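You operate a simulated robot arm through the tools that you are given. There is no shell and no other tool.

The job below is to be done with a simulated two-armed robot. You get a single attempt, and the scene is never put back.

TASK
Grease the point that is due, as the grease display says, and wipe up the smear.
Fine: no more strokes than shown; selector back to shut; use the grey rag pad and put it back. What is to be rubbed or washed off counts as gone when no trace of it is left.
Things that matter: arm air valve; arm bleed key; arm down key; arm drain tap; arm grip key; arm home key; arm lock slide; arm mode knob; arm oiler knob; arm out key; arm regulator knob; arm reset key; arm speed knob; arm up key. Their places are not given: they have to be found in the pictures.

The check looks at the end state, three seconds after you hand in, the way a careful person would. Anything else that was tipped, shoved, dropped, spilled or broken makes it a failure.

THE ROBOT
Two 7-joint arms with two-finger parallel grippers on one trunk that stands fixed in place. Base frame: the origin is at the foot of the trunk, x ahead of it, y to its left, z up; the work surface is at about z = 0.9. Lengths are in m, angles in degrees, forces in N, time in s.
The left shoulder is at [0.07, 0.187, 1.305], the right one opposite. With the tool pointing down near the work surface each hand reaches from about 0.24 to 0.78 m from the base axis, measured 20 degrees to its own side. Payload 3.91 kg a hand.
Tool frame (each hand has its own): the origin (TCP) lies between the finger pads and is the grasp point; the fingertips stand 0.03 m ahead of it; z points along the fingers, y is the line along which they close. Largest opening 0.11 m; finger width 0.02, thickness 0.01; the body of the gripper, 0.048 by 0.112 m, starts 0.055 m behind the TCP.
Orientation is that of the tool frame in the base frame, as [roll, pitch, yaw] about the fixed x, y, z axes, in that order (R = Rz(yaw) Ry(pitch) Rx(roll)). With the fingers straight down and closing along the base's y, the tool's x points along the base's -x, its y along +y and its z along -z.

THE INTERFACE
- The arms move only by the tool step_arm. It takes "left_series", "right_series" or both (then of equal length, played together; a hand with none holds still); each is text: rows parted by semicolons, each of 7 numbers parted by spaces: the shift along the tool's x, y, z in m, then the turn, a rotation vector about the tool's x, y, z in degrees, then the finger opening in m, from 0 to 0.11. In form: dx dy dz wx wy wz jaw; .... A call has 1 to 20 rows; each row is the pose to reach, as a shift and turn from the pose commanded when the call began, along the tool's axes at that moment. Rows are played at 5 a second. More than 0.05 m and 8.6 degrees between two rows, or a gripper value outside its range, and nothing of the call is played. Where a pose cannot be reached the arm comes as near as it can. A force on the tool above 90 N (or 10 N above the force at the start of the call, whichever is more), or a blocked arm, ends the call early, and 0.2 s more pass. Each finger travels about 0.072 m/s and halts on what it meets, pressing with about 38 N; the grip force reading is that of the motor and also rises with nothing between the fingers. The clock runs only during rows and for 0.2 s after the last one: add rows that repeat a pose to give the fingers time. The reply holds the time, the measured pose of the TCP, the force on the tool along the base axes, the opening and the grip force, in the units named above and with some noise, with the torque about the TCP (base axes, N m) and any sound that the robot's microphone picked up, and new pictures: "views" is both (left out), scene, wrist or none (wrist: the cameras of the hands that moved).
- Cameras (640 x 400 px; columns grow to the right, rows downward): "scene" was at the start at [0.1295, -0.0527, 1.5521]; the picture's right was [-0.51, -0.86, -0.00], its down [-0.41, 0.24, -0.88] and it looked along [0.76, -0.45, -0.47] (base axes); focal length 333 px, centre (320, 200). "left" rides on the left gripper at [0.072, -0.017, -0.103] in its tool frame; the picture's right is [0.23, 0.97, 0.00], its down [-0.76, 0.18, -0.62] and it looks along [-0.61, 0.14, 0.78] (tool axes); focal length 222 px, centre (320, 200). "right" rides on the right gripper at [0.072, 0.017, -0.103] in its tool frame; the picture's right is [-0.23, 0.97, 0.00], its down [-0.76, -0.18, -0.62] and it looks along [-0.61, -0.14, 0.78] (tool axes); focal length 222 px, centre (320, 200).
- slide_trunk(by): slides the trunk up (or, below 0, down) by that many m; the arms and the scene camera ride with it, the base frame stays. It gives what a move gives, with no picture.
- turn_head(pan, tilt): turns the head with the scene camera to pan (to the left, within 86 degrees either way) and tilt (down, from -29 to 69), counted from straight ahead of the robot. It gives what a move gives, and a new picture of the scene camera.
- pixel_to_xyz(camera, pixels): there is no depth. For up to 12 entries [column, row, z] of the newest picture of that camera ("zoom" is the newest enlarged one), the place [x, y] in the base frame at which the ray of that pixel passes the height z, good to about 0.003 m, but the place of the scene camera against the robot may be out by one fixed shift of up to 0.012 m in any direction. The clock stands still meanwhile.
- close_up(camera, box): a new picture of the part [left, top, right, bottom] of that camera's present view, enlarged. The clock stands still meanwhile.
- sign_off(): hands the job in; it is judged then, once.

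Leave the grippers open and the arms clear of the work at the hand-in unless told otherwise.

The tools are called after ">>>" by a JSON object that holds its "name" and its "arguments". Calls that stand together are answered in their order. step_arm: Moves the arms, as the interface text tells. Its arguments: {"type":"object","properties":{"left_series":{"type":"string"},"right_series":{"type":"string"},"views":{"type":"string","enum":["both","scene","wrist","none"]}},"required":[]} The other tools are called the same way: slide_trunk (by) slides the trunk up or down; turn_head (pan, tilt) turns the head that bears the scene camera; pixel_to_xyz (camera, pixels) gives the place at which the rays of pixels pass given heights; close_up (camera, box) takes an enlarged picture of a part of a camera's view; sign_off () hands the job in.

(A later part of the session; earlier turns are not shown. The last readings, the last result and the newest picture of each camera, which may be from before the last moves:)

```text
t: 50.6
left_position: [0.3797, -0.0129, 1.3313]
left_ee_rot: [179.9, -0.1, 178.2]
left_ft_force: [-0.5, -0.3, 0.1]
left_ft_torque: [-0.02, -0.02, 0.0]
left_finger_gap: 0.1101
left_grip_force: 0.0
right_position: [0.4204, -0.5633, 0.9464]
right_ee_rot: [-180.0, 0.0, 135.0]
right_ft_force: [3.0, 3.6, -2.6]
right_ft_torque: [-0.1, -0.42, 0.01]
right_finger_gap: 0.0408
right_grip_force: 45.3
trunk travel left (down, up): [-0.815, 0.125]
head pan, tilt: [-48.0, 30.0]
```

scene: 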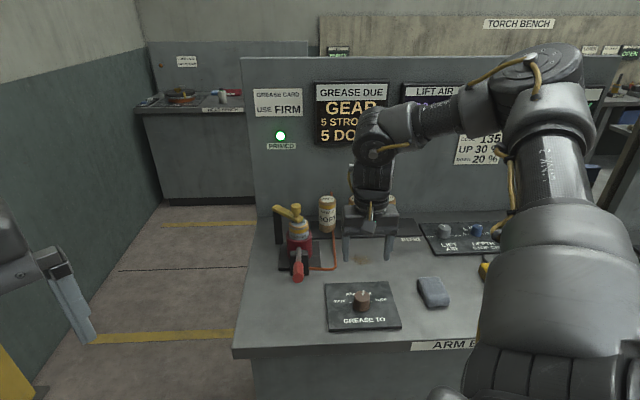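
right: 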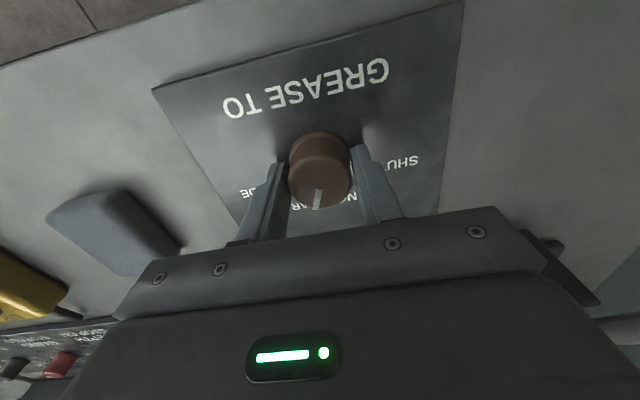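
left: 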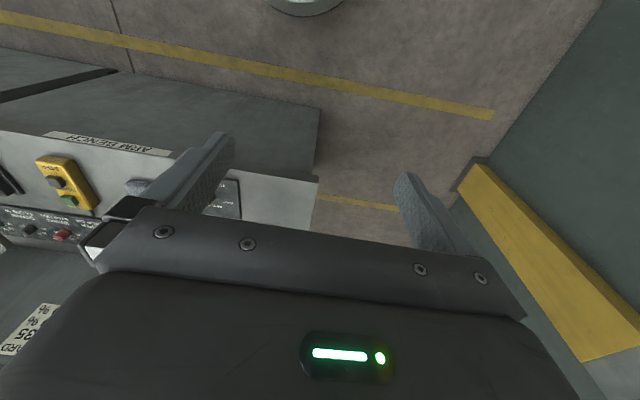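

Gripped well. I turn 81° anticlockwise back to SHUT.

>>> {"name": "step_arm", "arguments": {"right_series": "0 0 0 0 0 -8 0.02; 0 0 0 0 0 -16 0.02; 0 0 0 0 0 -24 0.02; 0 0 0 0 0 -32 0.02; 0 0 0 0 0 -40 0.02; 0 0 0 0 0 -48 0.02; 0 0 0 0 0 -56 0.02; 0 0 0 0 0 -64 0.02; 0 0 0 0 0 -72 0.02; 0 0 0 0 0 -80 0.02; 0 0 0 0 0 -81 0.02; 0 0 0 0 0 -81 0.02", "views": "wrist"}}

>>> {"name": "step_arm", "arguments": {"right_series": "0 0 0 0 0 0 0.05; 0 0 0 0 0 0 0.08; 0 0 0 0 0 0 0.08; 0 0 -0.04 0 0 0 0.08; 0 0 -0.08 0 0 0 0.08; 0 0 -0.12 0 0 0 0.08; 0 0 -0.138 0 0 0 0.08; 0 0 -0.138 0 0 0 0.08", "views": "both"}}

>>> {"name": "close_up", "arguments": {"camera": "right", "box": [240, 50, 400, 150]}}

```text
t: 53.2
left_position: [0.3809, -0.0129, 1.3322]
left_ee_rot: [-180.0, -0.1, 178.2]
left_ft_force: [0.0, 0.2, -0.4]
left_ft_torque: [0.0, -0.01, -0.01]
left_finger_gap: 0.1101
left_grip_force: 0.1
right_position: [0.4227, -0.5629, 0.9473]
right_ee_rot: [-179.9, 0.0, -143.8]
right_ft_force: [7.3, 4.4, 3.2]
right_ft_torque: [0.74, -0.73, 0.0]
right_finger_gap: 0.0405
right_grip_force: 44.9
trunk travel left (down, up): [-0.815, 0.125]
head pan, tilt: [-48.0, 30.0]
```

right: 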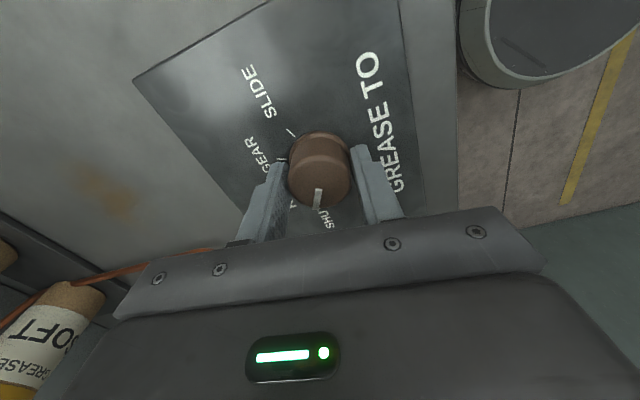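

```text
t: 55.0
left_position: [0.3804, -0.014, 1.3316]
left_ee_rot: [-180.0, 0.0, 178.2]
left_ft_force: [0.5, 0.5, 0.4]
left_ft_torque: [-0.02, 0.0, -0.02]
left_finger_gap: 0.1101
left_grip_force: 0.1
right_position: [0.42, -0.5639, 1.0811]
right_ee_rot: [179.9, 0.2, -144.0]
right_ft_force: [0.9, -0.4, -0.2]
right_ft_torque: [0.01, -0.05, 0.02]
right_finger_gap: 0.08
right_grip_force: 0.1
trunk travel left (down, up): [-0.815, 0.125]
head pan, tilt: [-48.0, 30.0]
```

scene: 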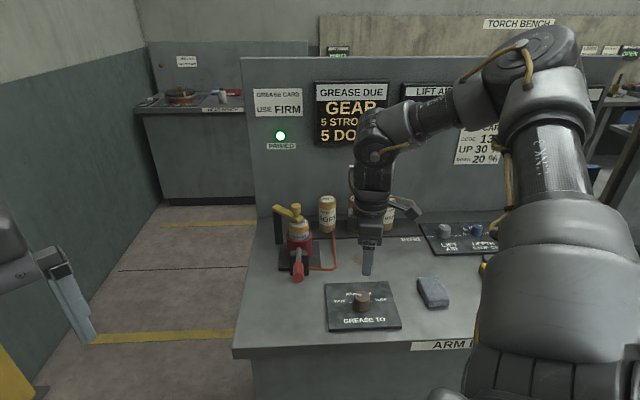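
right: 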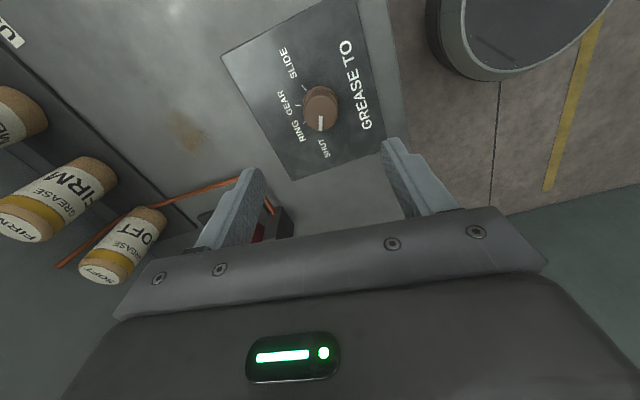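

```text
4.00 times, centred on (320, 100) of right
```

zoom: 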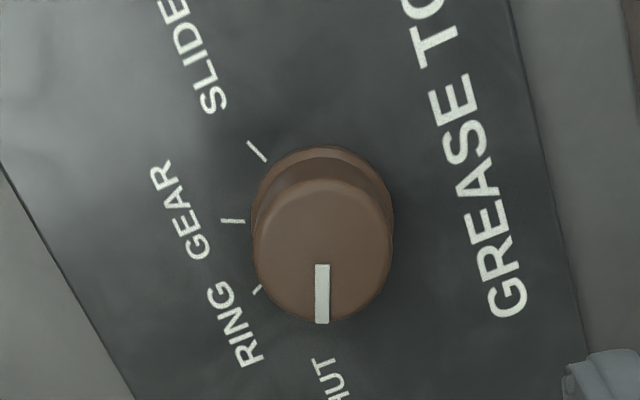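

Selector is back on SHUT, same picture as at the start. Now the pad: I move above it (0.306,-0.70) turning back to yaw 135 and look down.

>>> {"name": "step_arm", "arguments": {"right_series": "0.016 -0.004 0 0 0 7.4 0.1; 0.031 -0.008 0 0 0 14.8 0.1; 0.047 -0.012 0 0 0 22.2 0.1; 0.063 -0.016 0 0 0 29.6 0.1; 0.078 -0.02 0 0 0 37 0.1; 0.094 -0.023 0 0 0 44.4 0.1; 0.11 -0.027 0 0 0 51.8 0.1; 0.125 -0.031 0 0 0 59.2 0.1; 0.141 -0.035 0 0 0 66.6 0.1; 0.157 -0.039 0 0 0 74 0.1; 0.172 -0.043 0 0 0 81 0.1; 0.172 -0.043 0 0 0 81 0.1", "views": "both"}}

>>> {"name": "close_up", "arguments": {"camera": "right", "box": [240, 40, 432, 160]}}

```text
t: 57.6
left_position: [0.3806, -0.0134, 1.3314]
left_ee_rot: [-180.0, 0.0, 178.2]
left_ft_force: [-0.7, 1.0, 0.1]
left_ft_torque: [-0.02, 0.0, -0.04]
left_finger_gap: 0.11
left_grip_force: 0.1
right_position: [0.3071, -0.6992, 1.083]
right_ee_rot: [179.9, 0.0, 134.8]
right_ft_force: [-0.8, -0.1, -0.9]
right_ft_torque: [-0.03, 0.0, 0.0]
right_finger_gap: 0.1002
right_grip_force: 0.0
trunk travel left (down, up): [-0.815, 0.125]
head pan, tilt: [-48.0, 30.0]
```

scene: 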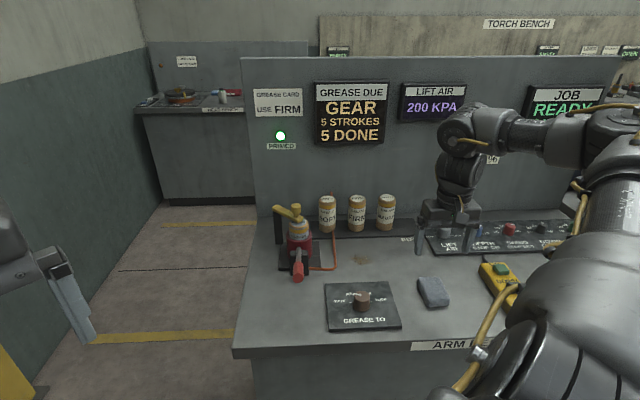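
right: 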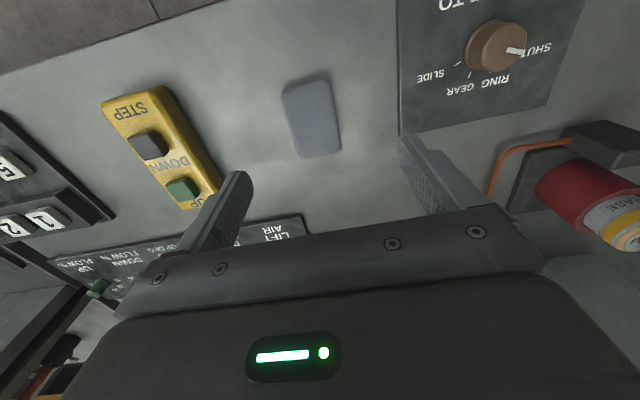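

```text
3.33 times, centred on (336, 100) of right
```

zoom: 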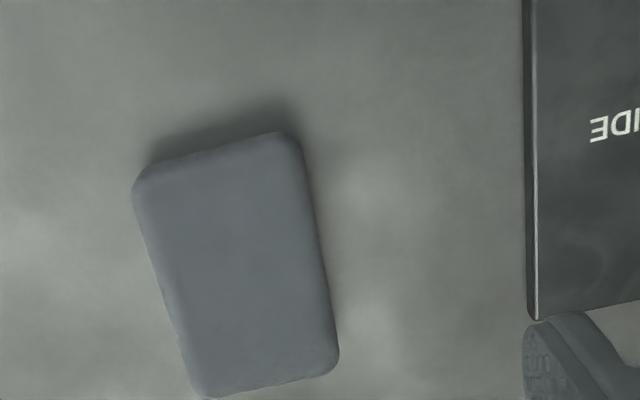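

The scene clearly shows GEAR, 5 STROKES, 5 DONE. I measure the pad's corners and the smear's extent.

>>> {"name": "pixel_to_xyz", "arguments": {"camera": "right", "pixels": [[281, 93, 0.92], [327, 81, 0.92], [341, 147, 0.92], [302, 158, 0.92], [314, 120, 0.92], [314, 120, 0.93]]}}

>>> {"name": "close_up", "arguments": {"camera": "scene", "box": [320, 230, 480, 330]}}

```text
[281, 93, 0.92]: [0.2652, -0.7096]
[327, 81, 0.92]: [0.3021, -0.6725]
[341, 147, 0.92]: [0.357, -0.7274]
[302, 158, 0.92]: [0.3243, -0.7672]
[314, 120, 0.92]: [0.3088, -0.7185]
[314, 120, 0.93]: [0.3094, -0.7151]
```

```text
4.00 times, centred on (400, 280) of scene
```

zoom: 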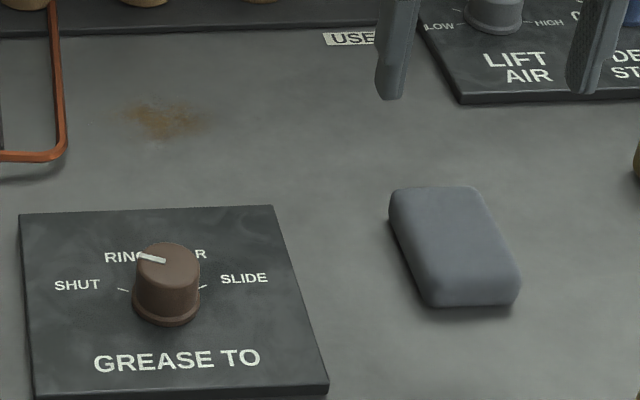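

>>> {"name": "pixel_to_xyz", "arguments": {"camera": "scene", "pixels": [[324.75, 283.5, 0.905], [388.75, 281.5, 0.905], [351, 260, 0.9], [372.5, 260, 0.9], [360, 254.5, 0.9], [360, 265.5, 0.9], [362, 260, 0.9], [336, 268, 0.91], [400, 237, 0.905], [408, 246, 0.9]]}}

```text
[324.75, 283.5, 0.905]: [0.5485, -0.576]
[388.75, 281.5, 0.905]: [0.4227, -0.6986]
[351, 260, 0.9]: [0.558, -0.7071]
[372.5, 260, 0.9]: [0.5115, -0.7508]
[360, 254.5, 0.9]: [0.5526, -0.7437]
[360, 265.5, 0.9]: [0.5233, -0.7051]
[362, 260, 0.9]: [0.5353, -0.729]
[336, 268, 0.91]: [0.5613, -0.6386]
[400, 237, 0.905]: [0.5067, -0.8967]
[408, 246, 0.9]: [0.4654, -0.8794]
```

The smear spans about ±3.2 cm by ±2.3 cm around (0.526,-0.709), near the edge of tool-down reach. Before picking the pad I test, in the air at z ≈ 1.0, whether a 30° outward tilt (fingers pointing away) reaches it.

>>> {"name": "step_arm", "arguments": {"right_series": "-0.028 0.0245 0.0 0 -5 0 0.07; -0.056 0.049 0.01 0 -10 0 0.07; -0.084 0.0735 0.025 0 -15 0 0.07; -0.112 0.098 0.04 0 -20 0 0.07; -0.14 0.1225 0.06 0 -25 0 0.07; -0.1686 0.147 0.083 0 -30 0 0.07; -0.1686 0.147 0.083 0 -30 0 0.07", "views": "both"}}

```text
t: 59.2
left_position: [0.3777, -0.0141, 1.3322]
left_ee_rot: [179.9, 0.1, 178.3]
left_ft_force: [0.3, -0.5, -0.1]
left_ft_torque: [-0.02, 0.0, -0.01]
left_finger_gap: 0.1097
left_grip_force: 0.2
right_position: [0.5283, -0.7152, 1.0014]
right_ee_rot: [179.9, 30.1, 134.9]
right_ft_force: [-0.2, 0.4, 0.2]
right_ft_torque: [-0.03, 0.02, -0.03]
right_finger_gap: 0.07
right_grip_force: 0.1
trunk travel left (down, up): [-0.815, 0.125]
head pan, tilt: [-48.0, 30.0]
```

scene: 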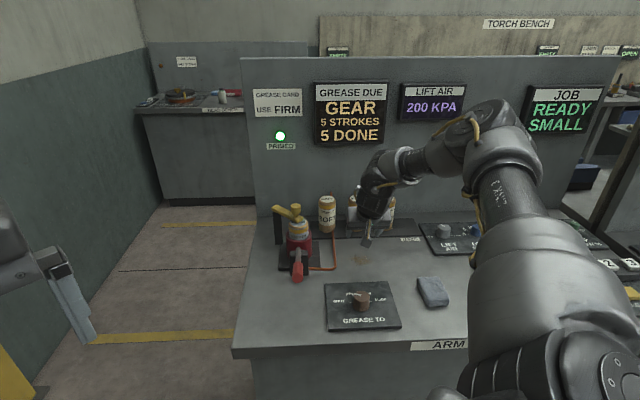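
right: 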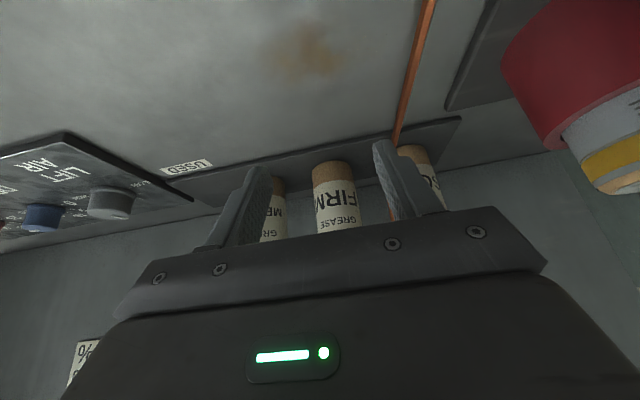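

It reaches fine with the 30° tilt. I test the lowest/farthest wiping points (still 1 cm off the bench).

>>> {"name": "step_arm", "arguments": {"right_series": "0.0137 0 0.0238 0 0 0 0.07; 0.0275 0 0.0476 0 0 0 0.07; 0.0145 0.02 0.0551 0 0 0 0.07; 0.0145 -0.02 0.0551 0 0 0 0.07; 0.0145 -0.02 0.0551 0 0 0 0.07", "views": "both"}}

```text
t: 60.4
left_position: [0.3805, -0.0141, 1.3315]
left_ee_rot: [-179.9, -0.1, 178.2]
left_ft_force: [0.2, 0.0, -0.2]
left_ft_torque: [-0.03, 0.03, 0.0]
left_finger_gap: 0.11
left_grip_force: 0.0
right_position: [0.5163, -0.7345, 0.9587]
right_ee_rot: [179.8, 29.9, 135.0]
right_ft_force: [0.1, -0.3, -0.2]
right_ft_torque: [0.0, -0.02, -0.01]
right_finger_gap: 0.07
right_grip_force: 0.0
right hand out of reach, approached as far as the arm can: row 2, 3, 4, 5
trunk travel left (down, up): [-0.815, 0.125]
head pan, tilt: [-48.0, 30.0]
```

scene: 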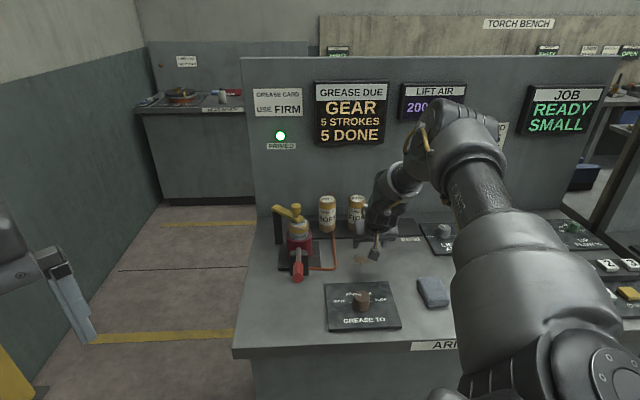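
right: 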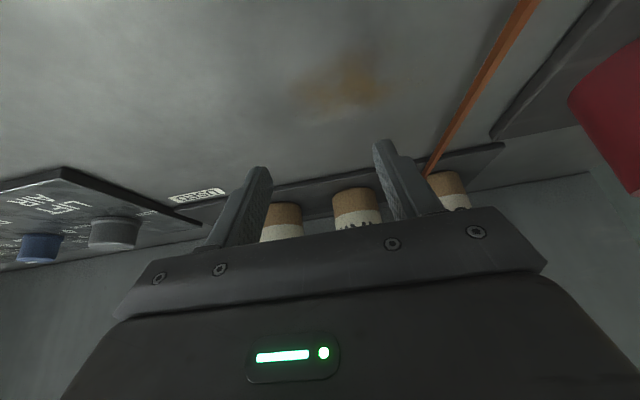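

Lower down it's ~2 cm short. Lowering the trunk should add reach. First I raise and pull the hand back, then slide the trunk down 0.15 m.

>>> {"name": "step_arm", "arguments": {"right_series": "-0.002 0 -0.035 0 0 0 0.07; -0.004 0 -0.07 0 0 0 0.07; -0.006 0 -0.11 0 0 0 0.07; -0.009 0 -0.15 0 0 0 0.07; -0.011 0 -0.19 0 0 0 0.07; -0.0134 0 -0.223 0 0 0 0.07; -0.0134 0 -0.223 0 0 0 0.07", "views": "none"}}

>>> {"name": "slide_trunk", "arguments": {"by": -0.15}}

>>> {"name": "turn_head", "arguments": {"pan": -48, "tilt": 30}}

```text
t: 62.0
left_position: [0.3785, -0.0128, 1.3314]
left_ee_rot: [180.0, -0.1, 178.2]
left_ft_force: [-0.2, 0.5, 0.4]
left_ft_torque: [0.01, 0.04, -0.01]
left_finger_gap: 0.1097
left_grip_force: 0.1
right_position: [0.4489, -0.663, 1.1566]
right_ee_rot: [179.8, 30.0, 134.8]
right_ft_force: [0.0, 0.3, 0.2]
right_ft_torque: [0.02, 0.01, 0.02]
right_finger_gap: 0.0701
right_grip_force: 0.1
trunk travel left (down, up): [-0.815, 0.125]
head pan, tilt: [-48.0, 30.0]
```

```text
t: 63.7
left_position: [0.3785, -0.0131, 1.1823]
left_ee_rot: [-180.0, 0.0, 178.3]
left_ft_force: [0.3, 0.6, 0.1]
left_ft_torque: [0.0, 0.01, 0.0]
left_finger_gap: 0.1101
left_grip_force: 0.1
right_position: [0.4486, -0.6634, 1.0046]
right_ee_rot: [179.8, 30.2, 134.9]
right_ft_force: [-0.2, -0.4, 0.4]
right_ft_torque: [0.01, 0.01, 0.0]
right_finger_gap: 0.0698
right_grip_force: 0.1
trunk travel left (down, up): [-0.665, 0.275]
head pan, tilt: [-48.0, 30.0]
```

```text
t: 64.3
left_position: [0.3794, -0.013, 1.1816]
left_ee_rot: [-180.0, 0.0, 178.2]
left_ft_force: [-0.2, -0.7, 0.7]
left_ft_torque: [0.02, 0.02, 0.01]
left_finger_gap: 0.11
left_grip_force: 0.1
right_position: [0.4478, -0.6643, 1.0067]
right_ee_rot: [179.9, 30.1, 134.9]
right_ft_force: [-1.2, -0.6, 0.4]
right_ft_torque: [-0.01, 0.0, -0.01]
right_finger_gap: 0.07
right_grip_force: 0.1
trunk travel left (down, up): [-0.665, 0.275]
head pan, tilt: [-48.0, 30.0]
```

scene: 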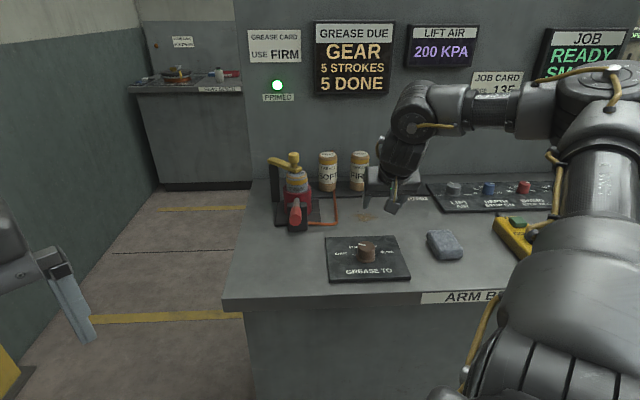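

Trunk is lower. I test the wiping corner points again (jaw 0.05, about 1.5 cm above the bench).

>>> {"name": "step_arm", "arguments": {"right_series": "-0.02 0.008 0.036 0 0 0 0.05; -0.041 0.016 0.071 0 0 0 0.05; -0.0615 0.0233 0.1071 0 0 0 0.05; -0.0615 0.0233 0.1071 0 0 0 0.05", "views": "none"}}

>>> {"name": "step_arm", "arguments": {"right_series": "0 -0.01 0 0 0 0 0.05; 0 -0.02 0 0 0 0 0.05; 0 -0.02 0 0 0 0 0.05", "views": "both"}}

```text
t: 65.3
left_position: [0.3785, -0.0145, 1.1816]
left_ee_rot: [180.0, 0.1, 178.2]
left_ft_force: [0.0, 0.2, -0.2]
left_ft_torque: [0.0, -0.06, -0.01]
left_finger_gap: 0.1104
left_grip_force: 0.0
right_position: [0.5394, -0.7234, 0.9441]
right_ee_rot: [179.9, 30.1, 134.9]
right_ft_force: [-0.4, 0.6, -0.6]
right_ft_torque: [0.0, 0.03, -0.01]
right_finger_gap: 0.0502
right_grip_force: 0.2
trunk travel left (down, up): [-0.665, 0.275]
head pan, tilt: [-48.0, 30.0]
```

```text
t: 66.1
left_position: [0.3788, -0.0141, 1.1809]
left_ee_rot: [-179.9, -0.1, 178.2]
left_ft_force: [-0.2, 0.0, 0.9]
left_ft_torque: [0.0, 0.0, 0.03]
left_finger_gap: 0.1099
left_grip_force: 0.1
right_position: [0.5243, -0.7367, 0.944]
right_ee_rot: [-180.0, 29.9, 135.0]
right_ft_force: [0.8, 0.0, -0.3]
right_ft_torque: [0.0, -0.02, 0.02]
right_finger_gap: 0.05
right_grip_force: 0.0
trunk travel left (down, up): [-0.665, 0.275]
head pan, tilt: [-48.0, 30.0]
```

scene: 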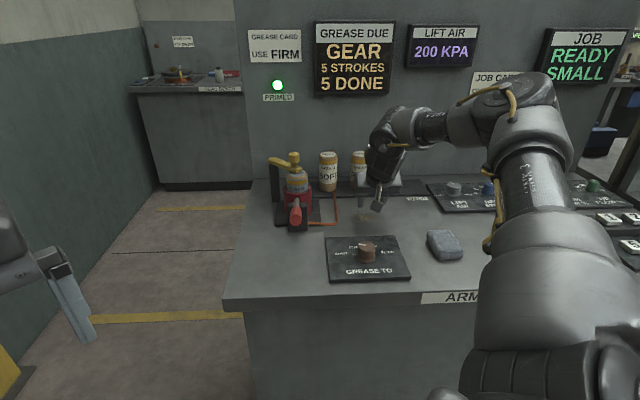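
right: 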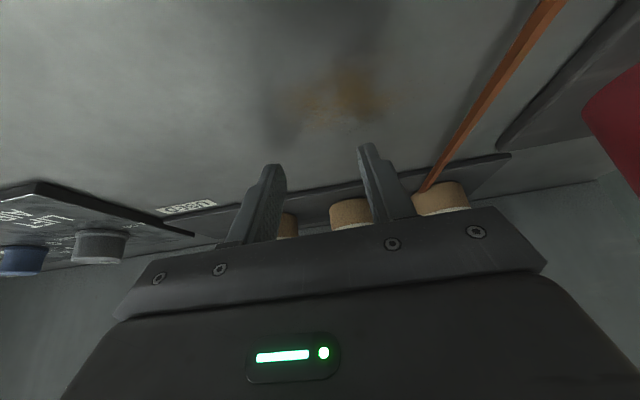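

Now the whole area is in reach. I measure the smear from this close wrist view.

>>> {"name": "pixel_to_xyz", "arguments": {"camera": "right", "pixels": [[340, 95, 0.9], [283, 105, 0.9], [392, 90, 0.9], [345, 62, 0.9], [335, 128, 0.9], [300, 80, 0.9], [300, 120, 0.9], [380, 115, 0.9], [470, 150, 0.91], [520, 60, 0.91]]}}

>>> {"name": "close_up", "arguments": {"camera": "right", "box": [240, 20, 448, 150]}}

```text
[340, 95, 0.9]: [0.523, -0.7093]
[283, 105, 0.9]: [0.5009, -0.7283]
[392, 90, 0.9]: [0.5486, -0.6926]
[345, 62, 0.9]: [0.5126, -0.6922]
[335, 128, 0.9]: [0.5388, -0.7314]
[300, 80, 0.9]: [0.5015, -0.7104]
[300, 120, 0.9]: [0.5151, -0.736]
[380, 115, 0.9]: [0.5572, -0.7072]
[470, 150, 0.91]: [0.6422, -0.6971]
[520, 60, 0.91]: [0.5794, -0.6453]
```

```text
3.08 times, centred on (344, 85) of right
```

zoom: 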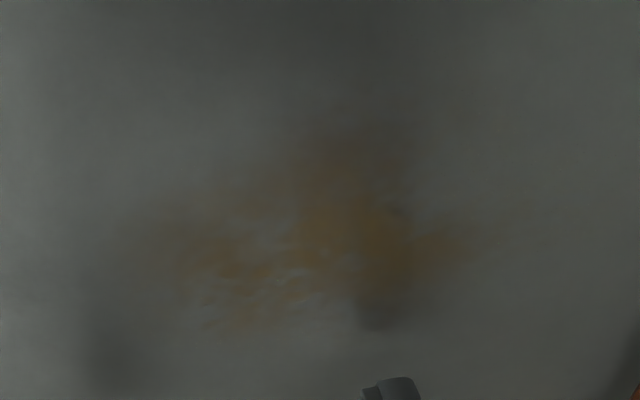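

Smear centre (0.526,-0.7095), ±3 × ±2.4 cm. Now I go up and back over the pad (pre-grasp (0.304,-0.711), z 1.0) with the fingers opened.

>>> {"name": "step_arm", "arguments": {"right_series": "-0.014 0 -0.024 0 0 0 0.05; -0.028 0 -0.0485 0 0 0 0.05; -0.0028 -0.0229 -0.063 0 0 0 0.06; 0.0224 -0.0459 -0.0775 0 0 0 0.07; 0.0475 -0.0688 -0.092 0 0 0 0.085; 0.0727 -0.0917 -0.1066 0 0 0 0.085; 0.0978 -0.1147 -0.1212 0 0 0 0.085; 0.123 -0.1376 -0.1357 0 0 0 0.085; 0.123 -0.1376 -0.1357 0 0 0 0.085", "views": "both"}}

```text
t: 68.1
left_position: [0.3799, -0.0132, 1.1815]
left_ee_rot: [180.0, -0.1, 178.1]
left_ft_force: [0.1, 0.6, -0.2]
left_ft_torque: [-0.01, 0.04, 0.03]
left_finger_gap: 0.11
left_grip_force: 0.1
right_position: [0.3057, -0.7088, 1.0003]
right_ee_rot: [179.9, 30.0, 135.0]
right_ft_force: [0.5, 0.6, 0.1]
right_ft_torque: [0.02, -0.01, -0.05]
right_finger_gap: 0.0853
right_grip_force: 0.0
trunk travel left (down, up): [-0.665, 0.275]
head pan, tilt: [-48.0, 30.0]
```

scene: 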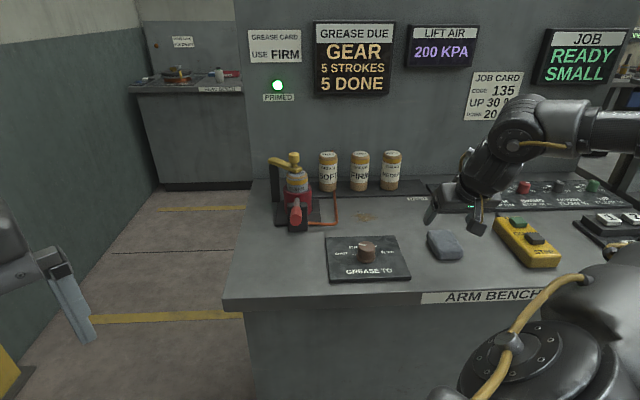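
right: 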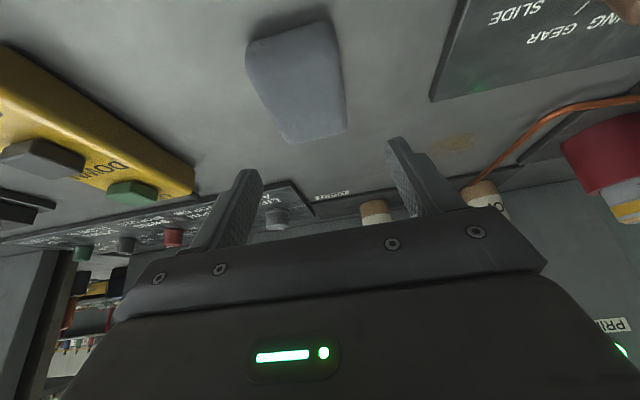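

I re-measure the pad and the nearby yellow pendant edge from here.

>>> {"name": "pixel_to_xyz", "arguments": {"camera": "right", "pixels": [[248, 62, 0.915], [328, 24, 0.915], [345, 130, 0.915], [291, 142, 0.915], [195, 165, 0.93], [195, 190, 0.91], [20, 60, 0.93], [150, 130, 0.93], [298, 80, 0.92]]}}

>>> {"name": "close_up", "arguments": {"camera": "right", "box": [200, 0, 424, 140]}}

>>> {"name": "close_up", "arguments": {"camera": "scene", "box": [400, 190, 560, 290]}}

```text
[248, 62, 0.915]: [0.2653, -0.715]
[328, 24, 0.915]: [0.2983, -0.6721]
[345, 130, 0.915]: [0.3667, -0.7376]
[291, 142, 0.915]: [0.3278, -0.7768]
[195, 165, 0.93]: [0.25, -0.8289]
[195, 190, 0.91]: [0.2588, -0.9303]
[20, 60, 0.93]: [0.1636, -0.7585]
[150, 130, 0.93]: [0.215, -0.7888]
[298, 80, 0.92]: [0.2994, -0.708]
```

```text
2.86 times, centred on (312, 70) of right
```

zoom: 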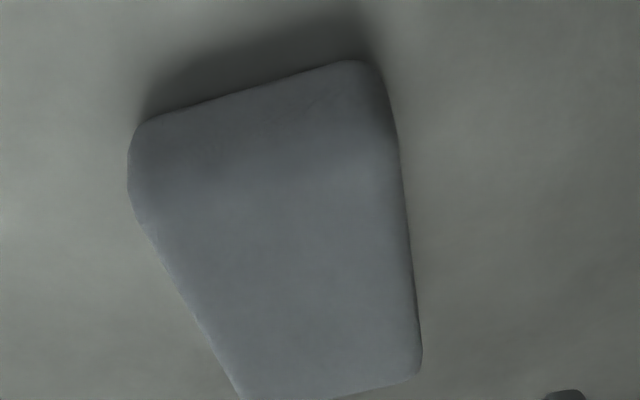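

```text
4.00 times, centred on (480, 240) of scene
```

zoom: 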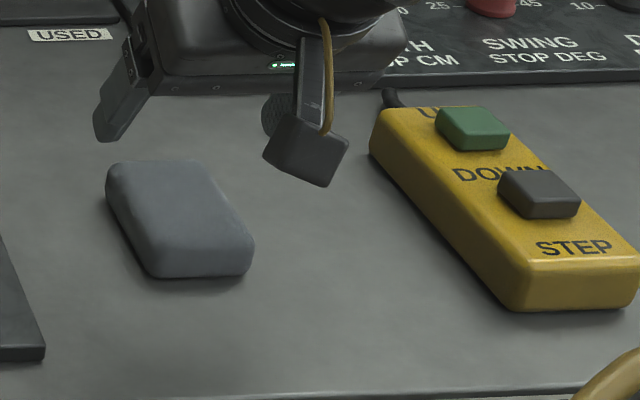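

Pad centre ≈ (0.313,-0.722), pendant 12 cm off. I lower to z ≈ 0.938 with fingers either side of the pad.

>>> {"name": "step_arm", "arguments": {"right_series": "0.01 -0.002 0.0185 0 0 0 0.085; 0.02 -0.004 0.037 0 0 0 0.085; 0.027 -0.004 0.05 0 0 0 0.085; 0.03 -0.004 0.0556 0 0 0 0.085; 0.03 -0.004 0.0556 0 0 0 0.085", "views": "both"}}

>>> {"name": "close_up", "arguments": {"camera": "scene", "box": [390, 200, 518, 280]}}

```text
t: 69.3
left_position: [0.3791, -0.0134, 1.1805]
left_ee_rot: [-179.9, 0.0, 178.2]
left_ft_force: [-1.0, -0.2, -0.4]
left_ft_torque: [0.0, 0.03, 0.01]
left_finger_gap: 0.1101
left_grip_force: 0.1
right_position: [0.3047, -0.7147, 0.9364]
right_ee_rot: [179.9, 30.1, 134.9]
right_ft_force: [0.5, 0.0, -1.0]
right_ft_torque: [0.0, 0.01, 0.0]
right_finger_gap: 0.085
right_grip_force: 0.1
trunk travel left (down, up): [-0.665, 0.275]
head pan, tilt: [-48.0, 30.0]
```

scene: 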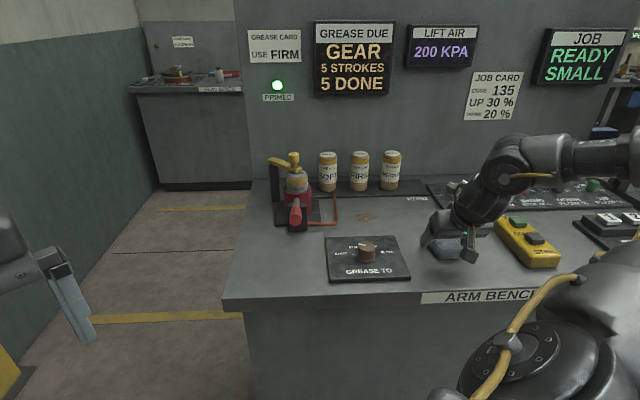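
right: 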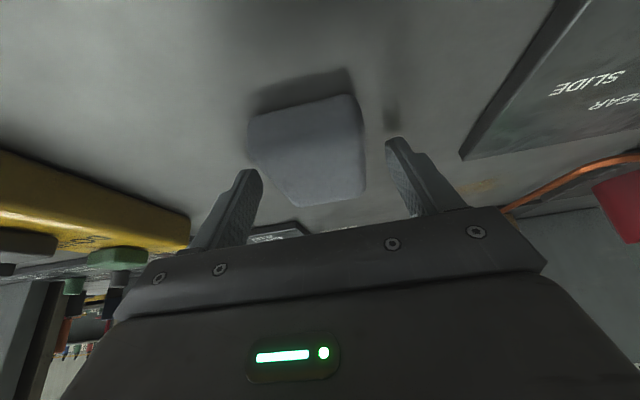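

```text
5.00 times, centred on (454, 240) of scene
```

zoom: 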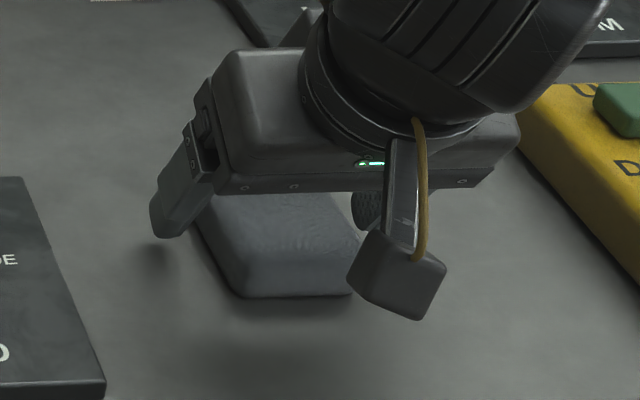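

Fingertips still hover slightly; I lower 4 mm more and close on the pad.

>>> {"name": "step_arm", "arguments": {"right_series": "0.002 0 0.0035 0 0 0 0.085; 0.002 0 0.0035 0 0 0 0.065; 0.002 0 0.0035 0 0 0 0.045; 0.002 0 0.0035 0 0 0 0.03; 0.002 0 0.0035 0 0 0 0.03; 0.002 0 0.0035 0 0 0 0.03", "views": "both"}}

>>> {"name": "close_up", "arguments": {"camera": "scene", "box": [390, 200, 518, 280]}}

```text
t: 70.7
left_position: [0.379, -0.0144, 1.1812]
left_ee_rot: [-179.9, 0.0, 178.3]
left_ft_force: [0.2, 0.3, 0.7]
left_ft_torque: [-0.01, 0.0, 0.0]
left_finger_gap: 0.1099
left_grip_force: 0.0
right_position: [0.3045, -0.7148, 0.9323]
right_ee_rot: [179.8, 30.1, 135.0]
right_ft_force: [-0.2, -0.4, 1.3]
right_ft_torque: [-0.03, -0.01, -0.01]
right_finger_gap: 0.059
right_grip_force: 38.0
trunk travel left (down, up): [-0.665, 0.275]
head pan, tilt: [-48.0, 30.0]
```

scene: 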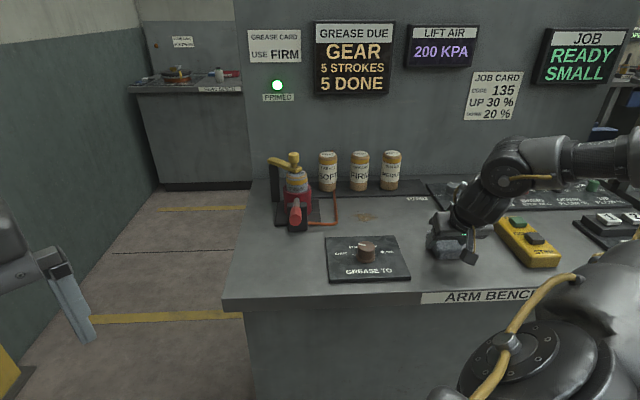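
right: 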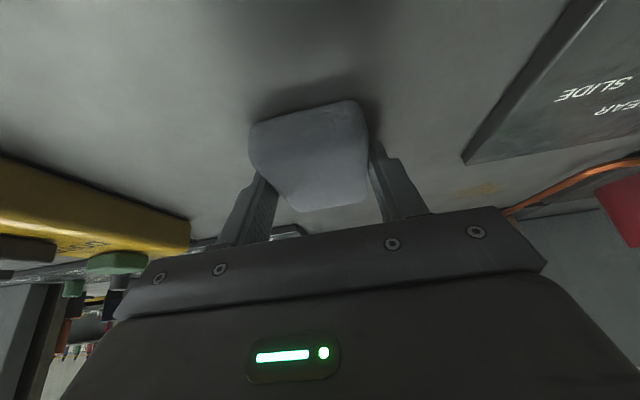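

```text
5.00 times, centred on (454, 240) of scene
```

zoom: 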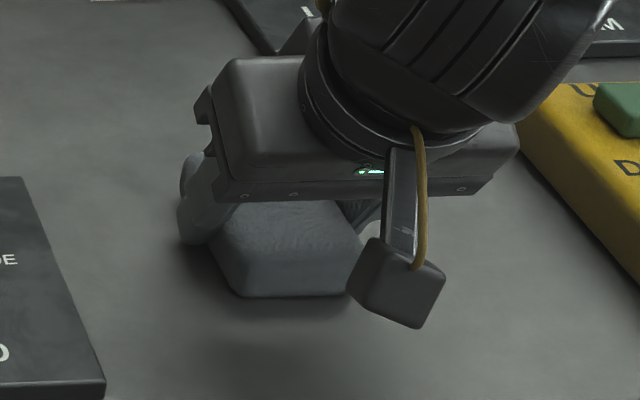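

The pad is gripped (gap 0.059, 38 N) at TCP (0.3045,-0.7148,0.9323), which I'll use for putting it back. I lift 5 cm and check.

>>> {"name": "step_arm", "arguments": {"right_series": "-0.0125 0 -0.0217 0 0 0 0.03; -0.025 0 -0.0433 0 0 0 0.03; -0.025 0 -0.0433 0 0 0 0.03", "views": "both"}}

>>> {"name": "close_up", "arguments": {"camera": "scene", "box": [390, 180, 518, 260]}}

```text
t: 71.5
left_position: [0.3793, -0.0138, 1.1811]
left_ee_rot: [179.8, 0.0, 178.3]
left_ft_force: [-0.3, -0.7, 0.3]
left_ft_torque: [0.0, 0.02, 0.01]
left_finger_gap: 0.1102
left_grip_force: 0.0
right_position: [0.3043, -0.714, 0.982]
right_ee_rot: [179.9, 30.0, 134.9]
right_ft_force: [-0.4, -0.6, 0.3]
right_ft_torque: [-0.01, -0.02, -0.01]
right_finger_gap: 0.0589
right_grip_force: 37.6
trunk travel left (down, up): [-0.665, 0.275]
head pan, tilt: [-48.0, 30.0]
```

scene: 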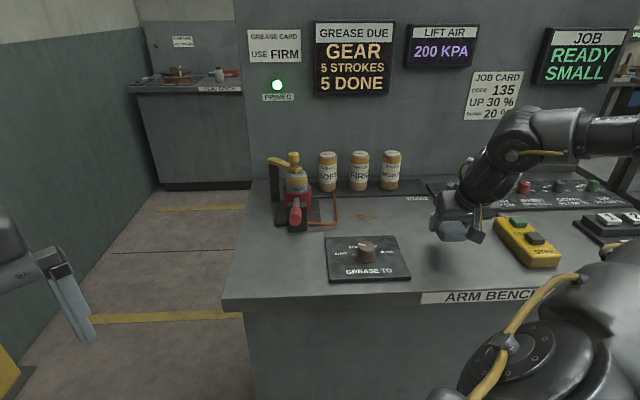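
right: 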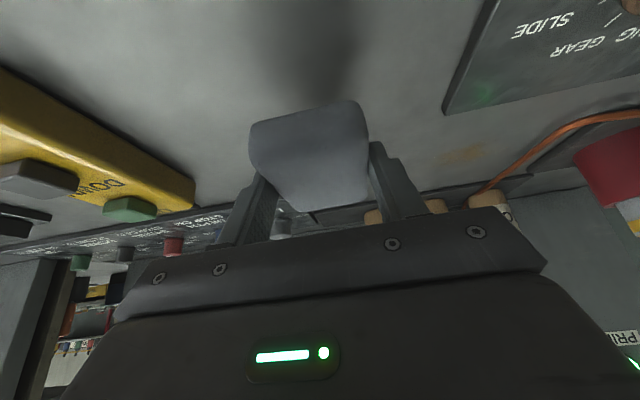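

```text
5.00 times, centred on (454, 220) of scene
```

zoom: 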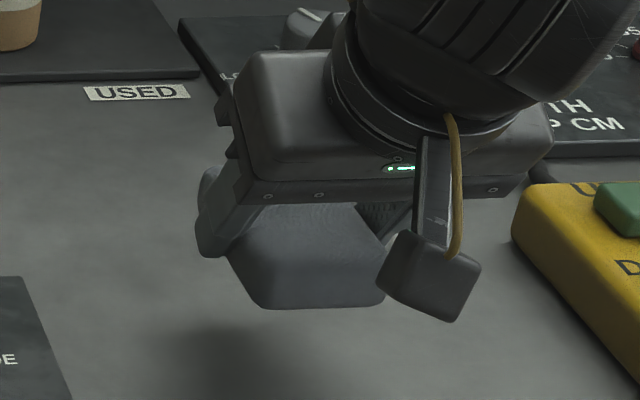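

The pad is held firmly. I carry it at z 0.98 to above the smear (TCP (0.5175,-0.702)).

>>> {"name": "step_arm", "arguments": {"right_series": "-0.0206 0.0265 0.0119 0 0 0 0.03; -0.0411 0.053 0.0237 0 0 0 0.03; -0.0617 0.0795 0.0356 0 0 0 0.03; -0.0823 0.106 0.0475 0 0 0 0.03; -0.1028 0.1325 0.0593 0 0 0 0.03; -0.1234 0.159 0.0712 0 0 0 0.03; -0.1234 0.159 0.0712 0 0 0 0.03", "views": "both"}}

>>> {"name": "close_up", "arguments": {"camera": "scene", "box": [300, 160, 460, 260]}}

```text
t: 73.1
left_position: [0.3757, -0.0124, 1.1824]
left_ee_rot: [-180.0, 0.0, 178.3]
left_ft_force: [-1.1, -0.4, -0.2]
left_ft_torque: [-0.03, -0.03, -0.02]
left_finger_gap: 0.1099
left_grip_force: 0.0
right_position: [0.5148, -0.7025, 0.9851]
right_ee_rot: [179.8, 30.3, 134.9]
right_ft_force: [0.0, -0.5, 0.3]
right_ft_torque: [0.0, -0.02, 0.05]
right_finger_gap: 0.0591
right_grip_force: 38.2
trunk travel left (down, up): [-0.665, 0.275]
head pan, tilt: [-48.0, 30.0]
```

scene: 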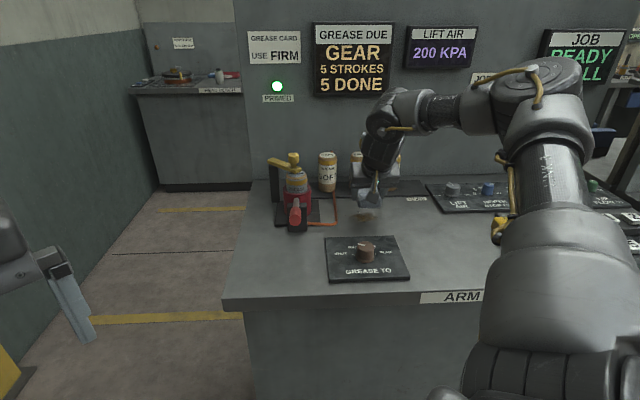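
right: 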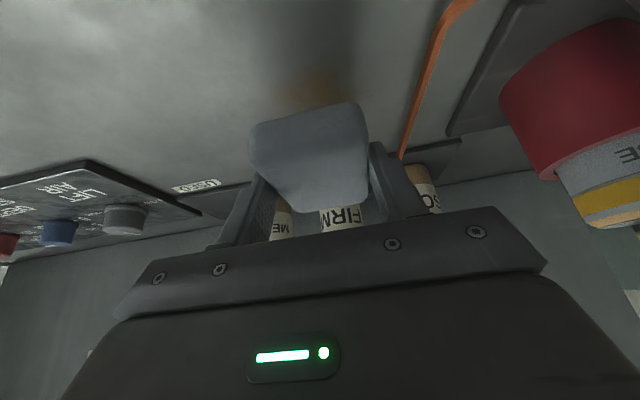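

```text
4.00 times, centred on (380, 210) of scene
```

zoom: 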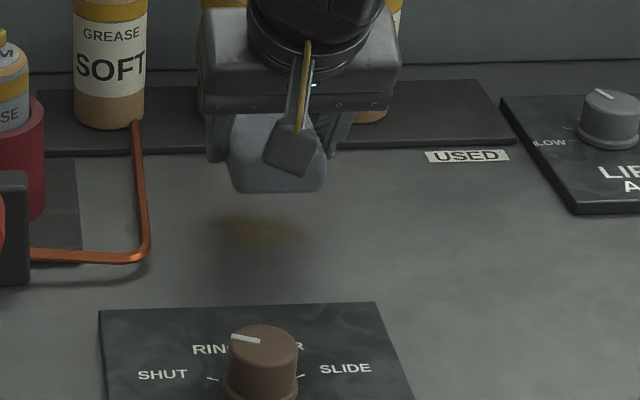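

The pad is over the smear. I lower gently until it touches.

>>> {"name": "step_arm", "arguments": {"right_series": "0.0125 0 0.0217 0 0 0 0.03; 0.0225 0 0.039 0 0 0 0.03; 0.0265 0 0.0459 0 0 0 0.03; 0.0265 0 0.0459 0 0 0 0.03", "views": "wrist"}}

```text
t: 74.1
left_position: [0.3789, -0.0131, 1.1818]
left_ee_rot: [-180.0, 0.0, 178.1]
left_ft_force: [-0.8, -0.6, 0.2]
left_ft_torque: [0.0, -0.01, -0.01]
left_finger_gap: 0.1103
left_grip_force: 0.1
right_position: [0.5156, -0.7039, 0.932]
right_ee_rot: [179.8, 30.2, 134.9]
right_ft_force: [-1.0, -1.3, 8.3]
right_ft_torque: [0.14, 0.25, 0.02]
right_finger_gap: 0.059
right_grip_force: 37.7
trunk travel left (down, up): [-0.665, 0.275]
head pan, tilt: [-48.0, 30.0]
```

right: 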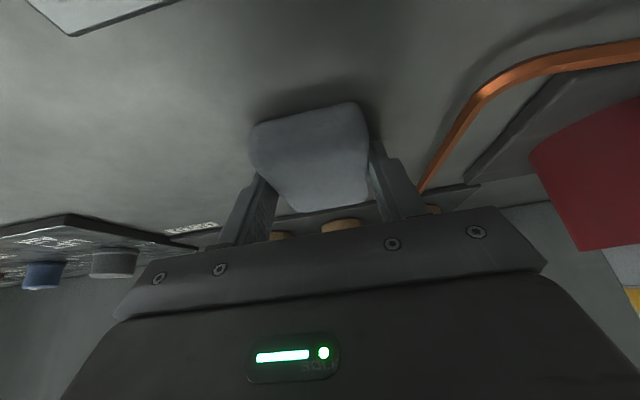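

Contact at about 8 N. I now rub in a raster: ±1.5–2 cm sideways and ±2 cm fore–aft.

>>> {"name": "step_arm", "arguments": {"right_series": "0 0.015 0 0 0 0 0.03; 0 -0.01 0 0 0 0 0.03; 0 -0.02 0 0 0 0 0.03; -0.0104 -0.02 0.006 0 0 0 0.03; -0.0104 0 0.006 0 0 0 0.03; -0.0104 0.015 0.006 0 0 0 0.03; 0 0.015 0 0 0 0 0.03; 0.0104 0.015 -0.006 0 0 0 0.03; 0.0104 0 -0.006 0 0 0 0.03; 0.0104 -0.02 -0.006 0 0 0 0.03; 0 -0.02 0 0 0 0 0.03; -0.0173 -0.02 0.01 0 0 0 0.03; -0.0173 0 0.01 0 0 0 0.03; -0.0173 0.015 0.01 0 0 0 0.03; 0 0.015 0 0 0 0 0.03; 0.0173 0.015 -0.01 0 0 0 0.03; 0.0173 0 -0.01 0 0 0 0.03; 0.0173 -0.02 -0.01 0 0 0 0.03; 0 -0.01 0 0 0 0 0.03; 0 0 0 0 0 0 0.03", "views": "both"}}

```text
t: 78.3
left_position: [0.3786, -0.012, 1.1824]
left_ee_rot: [-180.0, -0.1, 178.2]
left_ft_force: [-0.9, 0.1, 0.0]
left_ft_torque: [0.02, -0.01, 0.03]
left_finger_gap: 0.1099
left_grip_force: 0.1
right_position: [0.5165, -0.7018, 0.9308]
right_ee_rot: [179.9, 30.1, 134.8]
right_ft_force: [0.4, -4.7, 11.2]
right_ft_torque: [-0.08, 0.15, -0.02]
right_finger_gap: 0.0587
right_grip_force: 38.1
trunk travel left (down, up): [-0.665, 0.275]
head pan, tilt: [-48.0, 30.0]
```

scene: 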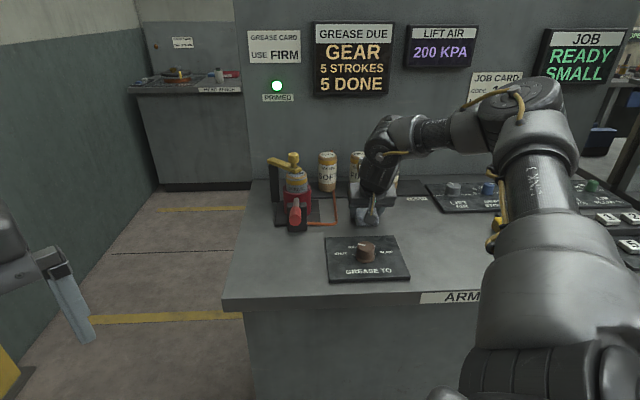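
right: 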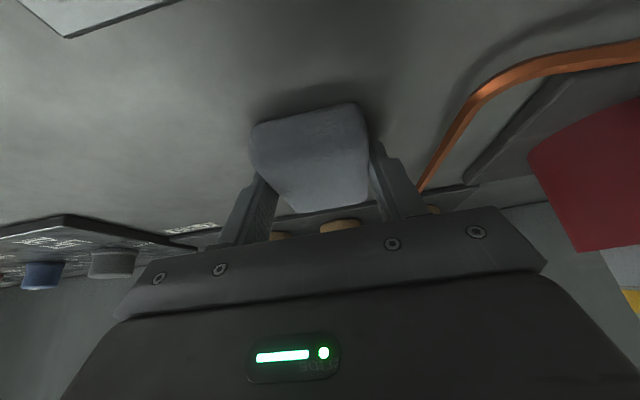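

I lift the pad and shift it to the right to inspect the spot.

>>> {"name": "step_arm", "arguments": {"right_series": "-0.0125 0 -0.0217 0 0 0 0.03; -0.025 0 -0.0433 0 0 0 0.03; -0.025 -0.035 -0.0433 0 0 0 0.03; -0.025 -0.07 -0.0433 0 0 0 0.03; -0.025 -0.1 -0.0433 0 0 0 0.03; -0.025 -0.1 -0.0433 0 0 0 0.03", "views": "both"}}

>>> {"name": "close_up", "arguments": {"camera": "scene", "box": [300, 180, 428, 260]}}

>>> {"name": "close_up", "arguments": {"camera": "right", "box": [300, 0, 524, 140]}}

```text
t: 79.7
left_position: [0.3803, -0.0136, 1.1812]
left_ee_rot: [-180.0, 0.0, 178.1]
left_ft_force: [0.3, -0.6, 0.3]
left_ft_torque: [0.03, -0.03, -0.01]
left_finger_gap: 0.1099
left_grip_force: 0.1
right_position: [0.4465, -0.7729, 0.9769]
right_ee_rot: [179.8, 30.0, 135.0]
right_ft_force: [0.2, -1.1, -0.9]
right_ft_torque: [0.01, -0.04, -0.02]
right_finger_gap: 0.0585
right_grip_force: 37.8
trunk travel left (down, up): [-0.665, 0.275]
head pan, tilt: [-48.0, 30.0]
```

scene: 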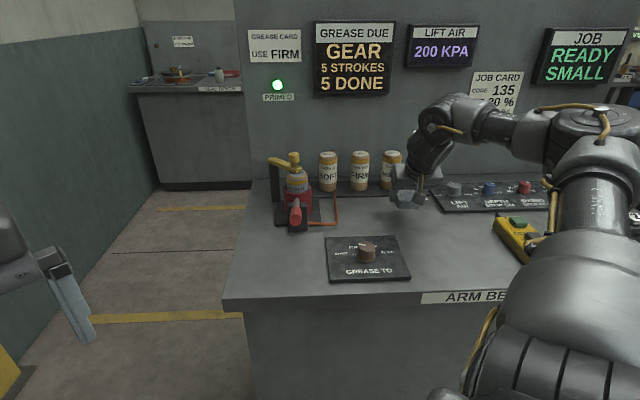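
right: 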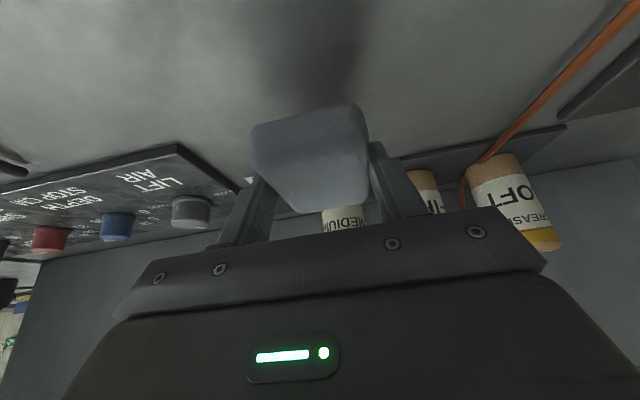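

```text
5.00 times, centred on (364, 220) of scene
```

zoom: 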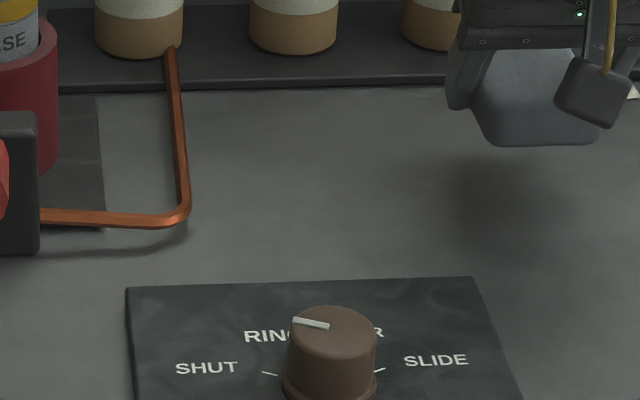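

```text
2.86 times, centred on (412, 70) of right
```

zoom: 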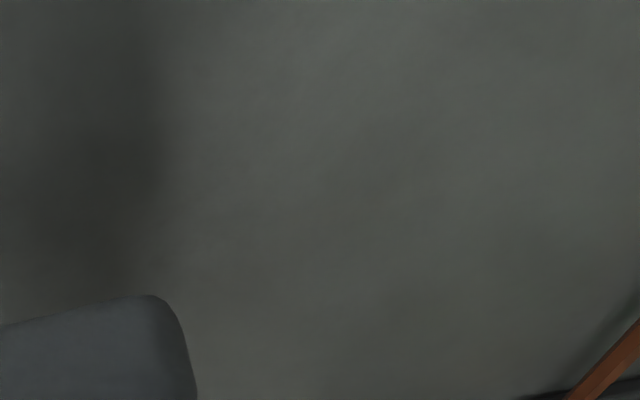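

The smear looks gone. I enlarge further to be sure no faint trace is left.

>>> {"name": "close_up", "arguments": {"camera": "scene", "box": [334, 198, 398, 238]}}

>>> {"name": "close_up", "arguments": {"camera": "right", "box": [360, 0, 520, 100]}}

```text
10.00 times, centred on (366, 218) of scene
```

zoom: 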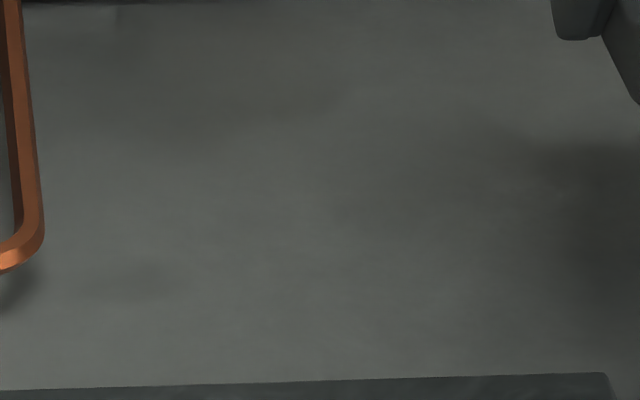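

```text
4.00 times, centred on (440, 50) of right
```

zoom: 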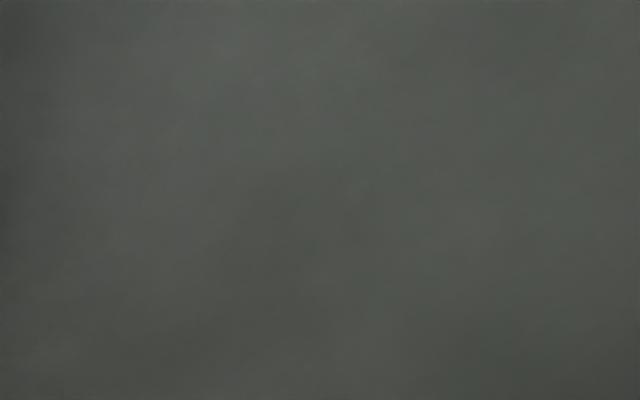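

It's clean. For certainty I give it one more light rubbing pass before returning the pad.

>>> {"name": "step_arm", "arguments": {"right_series": "0 0.035 0 0 0 0 0.03; 0 0.07 0 0 0 0 0.03; 0 0.1 0 0 0 0 0.03; 0.0125 0.1 0.0217 0 0 0 0.03; 0.025 0.1 0.0433 0 0 0 0.03; 0.025 0.115 0.0433 0 0 0 0.03; 0.025 0.095 0.0433 0 0 0 0.03; 0.025 0.075 0.0433 0 0 0 0.03; 0.012 0.075 0.0508 0 0 0 0.03; 0.012 0.095 0.0508 0 0 0 0.03; 0.012 0.115 0.0508 0 0 0 0.03; 0.025 0.115 0.0433 0 0 0 0.03; 0.038 0.115 0.0358 0 0 0 0.03; 0.038 0.095 0.0358 0 0 0 0.03; 0.038 0.075 0.0358 0 0 0 0.03; 0.025 0.08 0.0433 0 0 0 0.03; 0.025 0.1 0.0433 0 0 0 0.03; 0.0125 0.1 0.0217 0 0 0 0.03; 0 0.1 0 0 0 0 0.03; 0 0.1 0 0 0 0 0.03", "views": "both"}}

```text
t: 83.9
left_position: [0.3804, -0.0141, 1.1805]
left_ee_rot: [179.9, -0.1, 178.1]
left_ft_force: [0.1, 0.0, 0.0]
left_ft_torque: [0.0, 0.01, 0.04]
left_finger_gap: 0.1099
left_grip_force: 0.1
right_position: [0.5168, -0.7039, 0.9804]
right_ee_rot: [179.9, 30.0, 135.0]
right_ft_force: [0.1, -0.1, 0.3]
right_ft_torque: [-0.01, 0.0, 0.0]
right_finger_gap: 0.0589
right_grip_force: 37.8
trunk travel left (down, up): [-0.665, 0.275]
head pan, tilt: [-48.0, 30.0]
```

scene: 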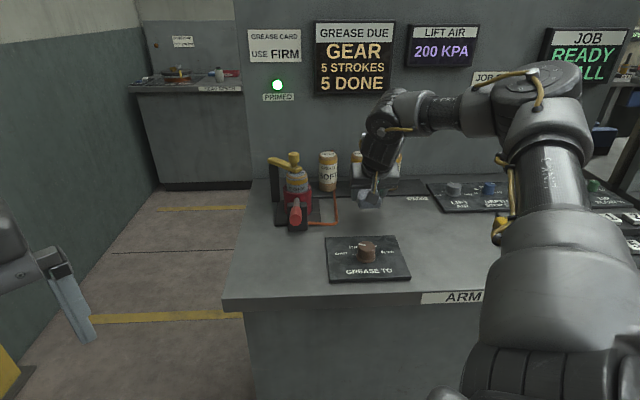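
right: 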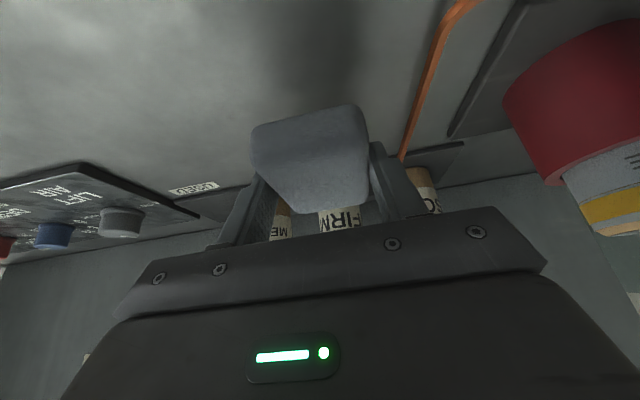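

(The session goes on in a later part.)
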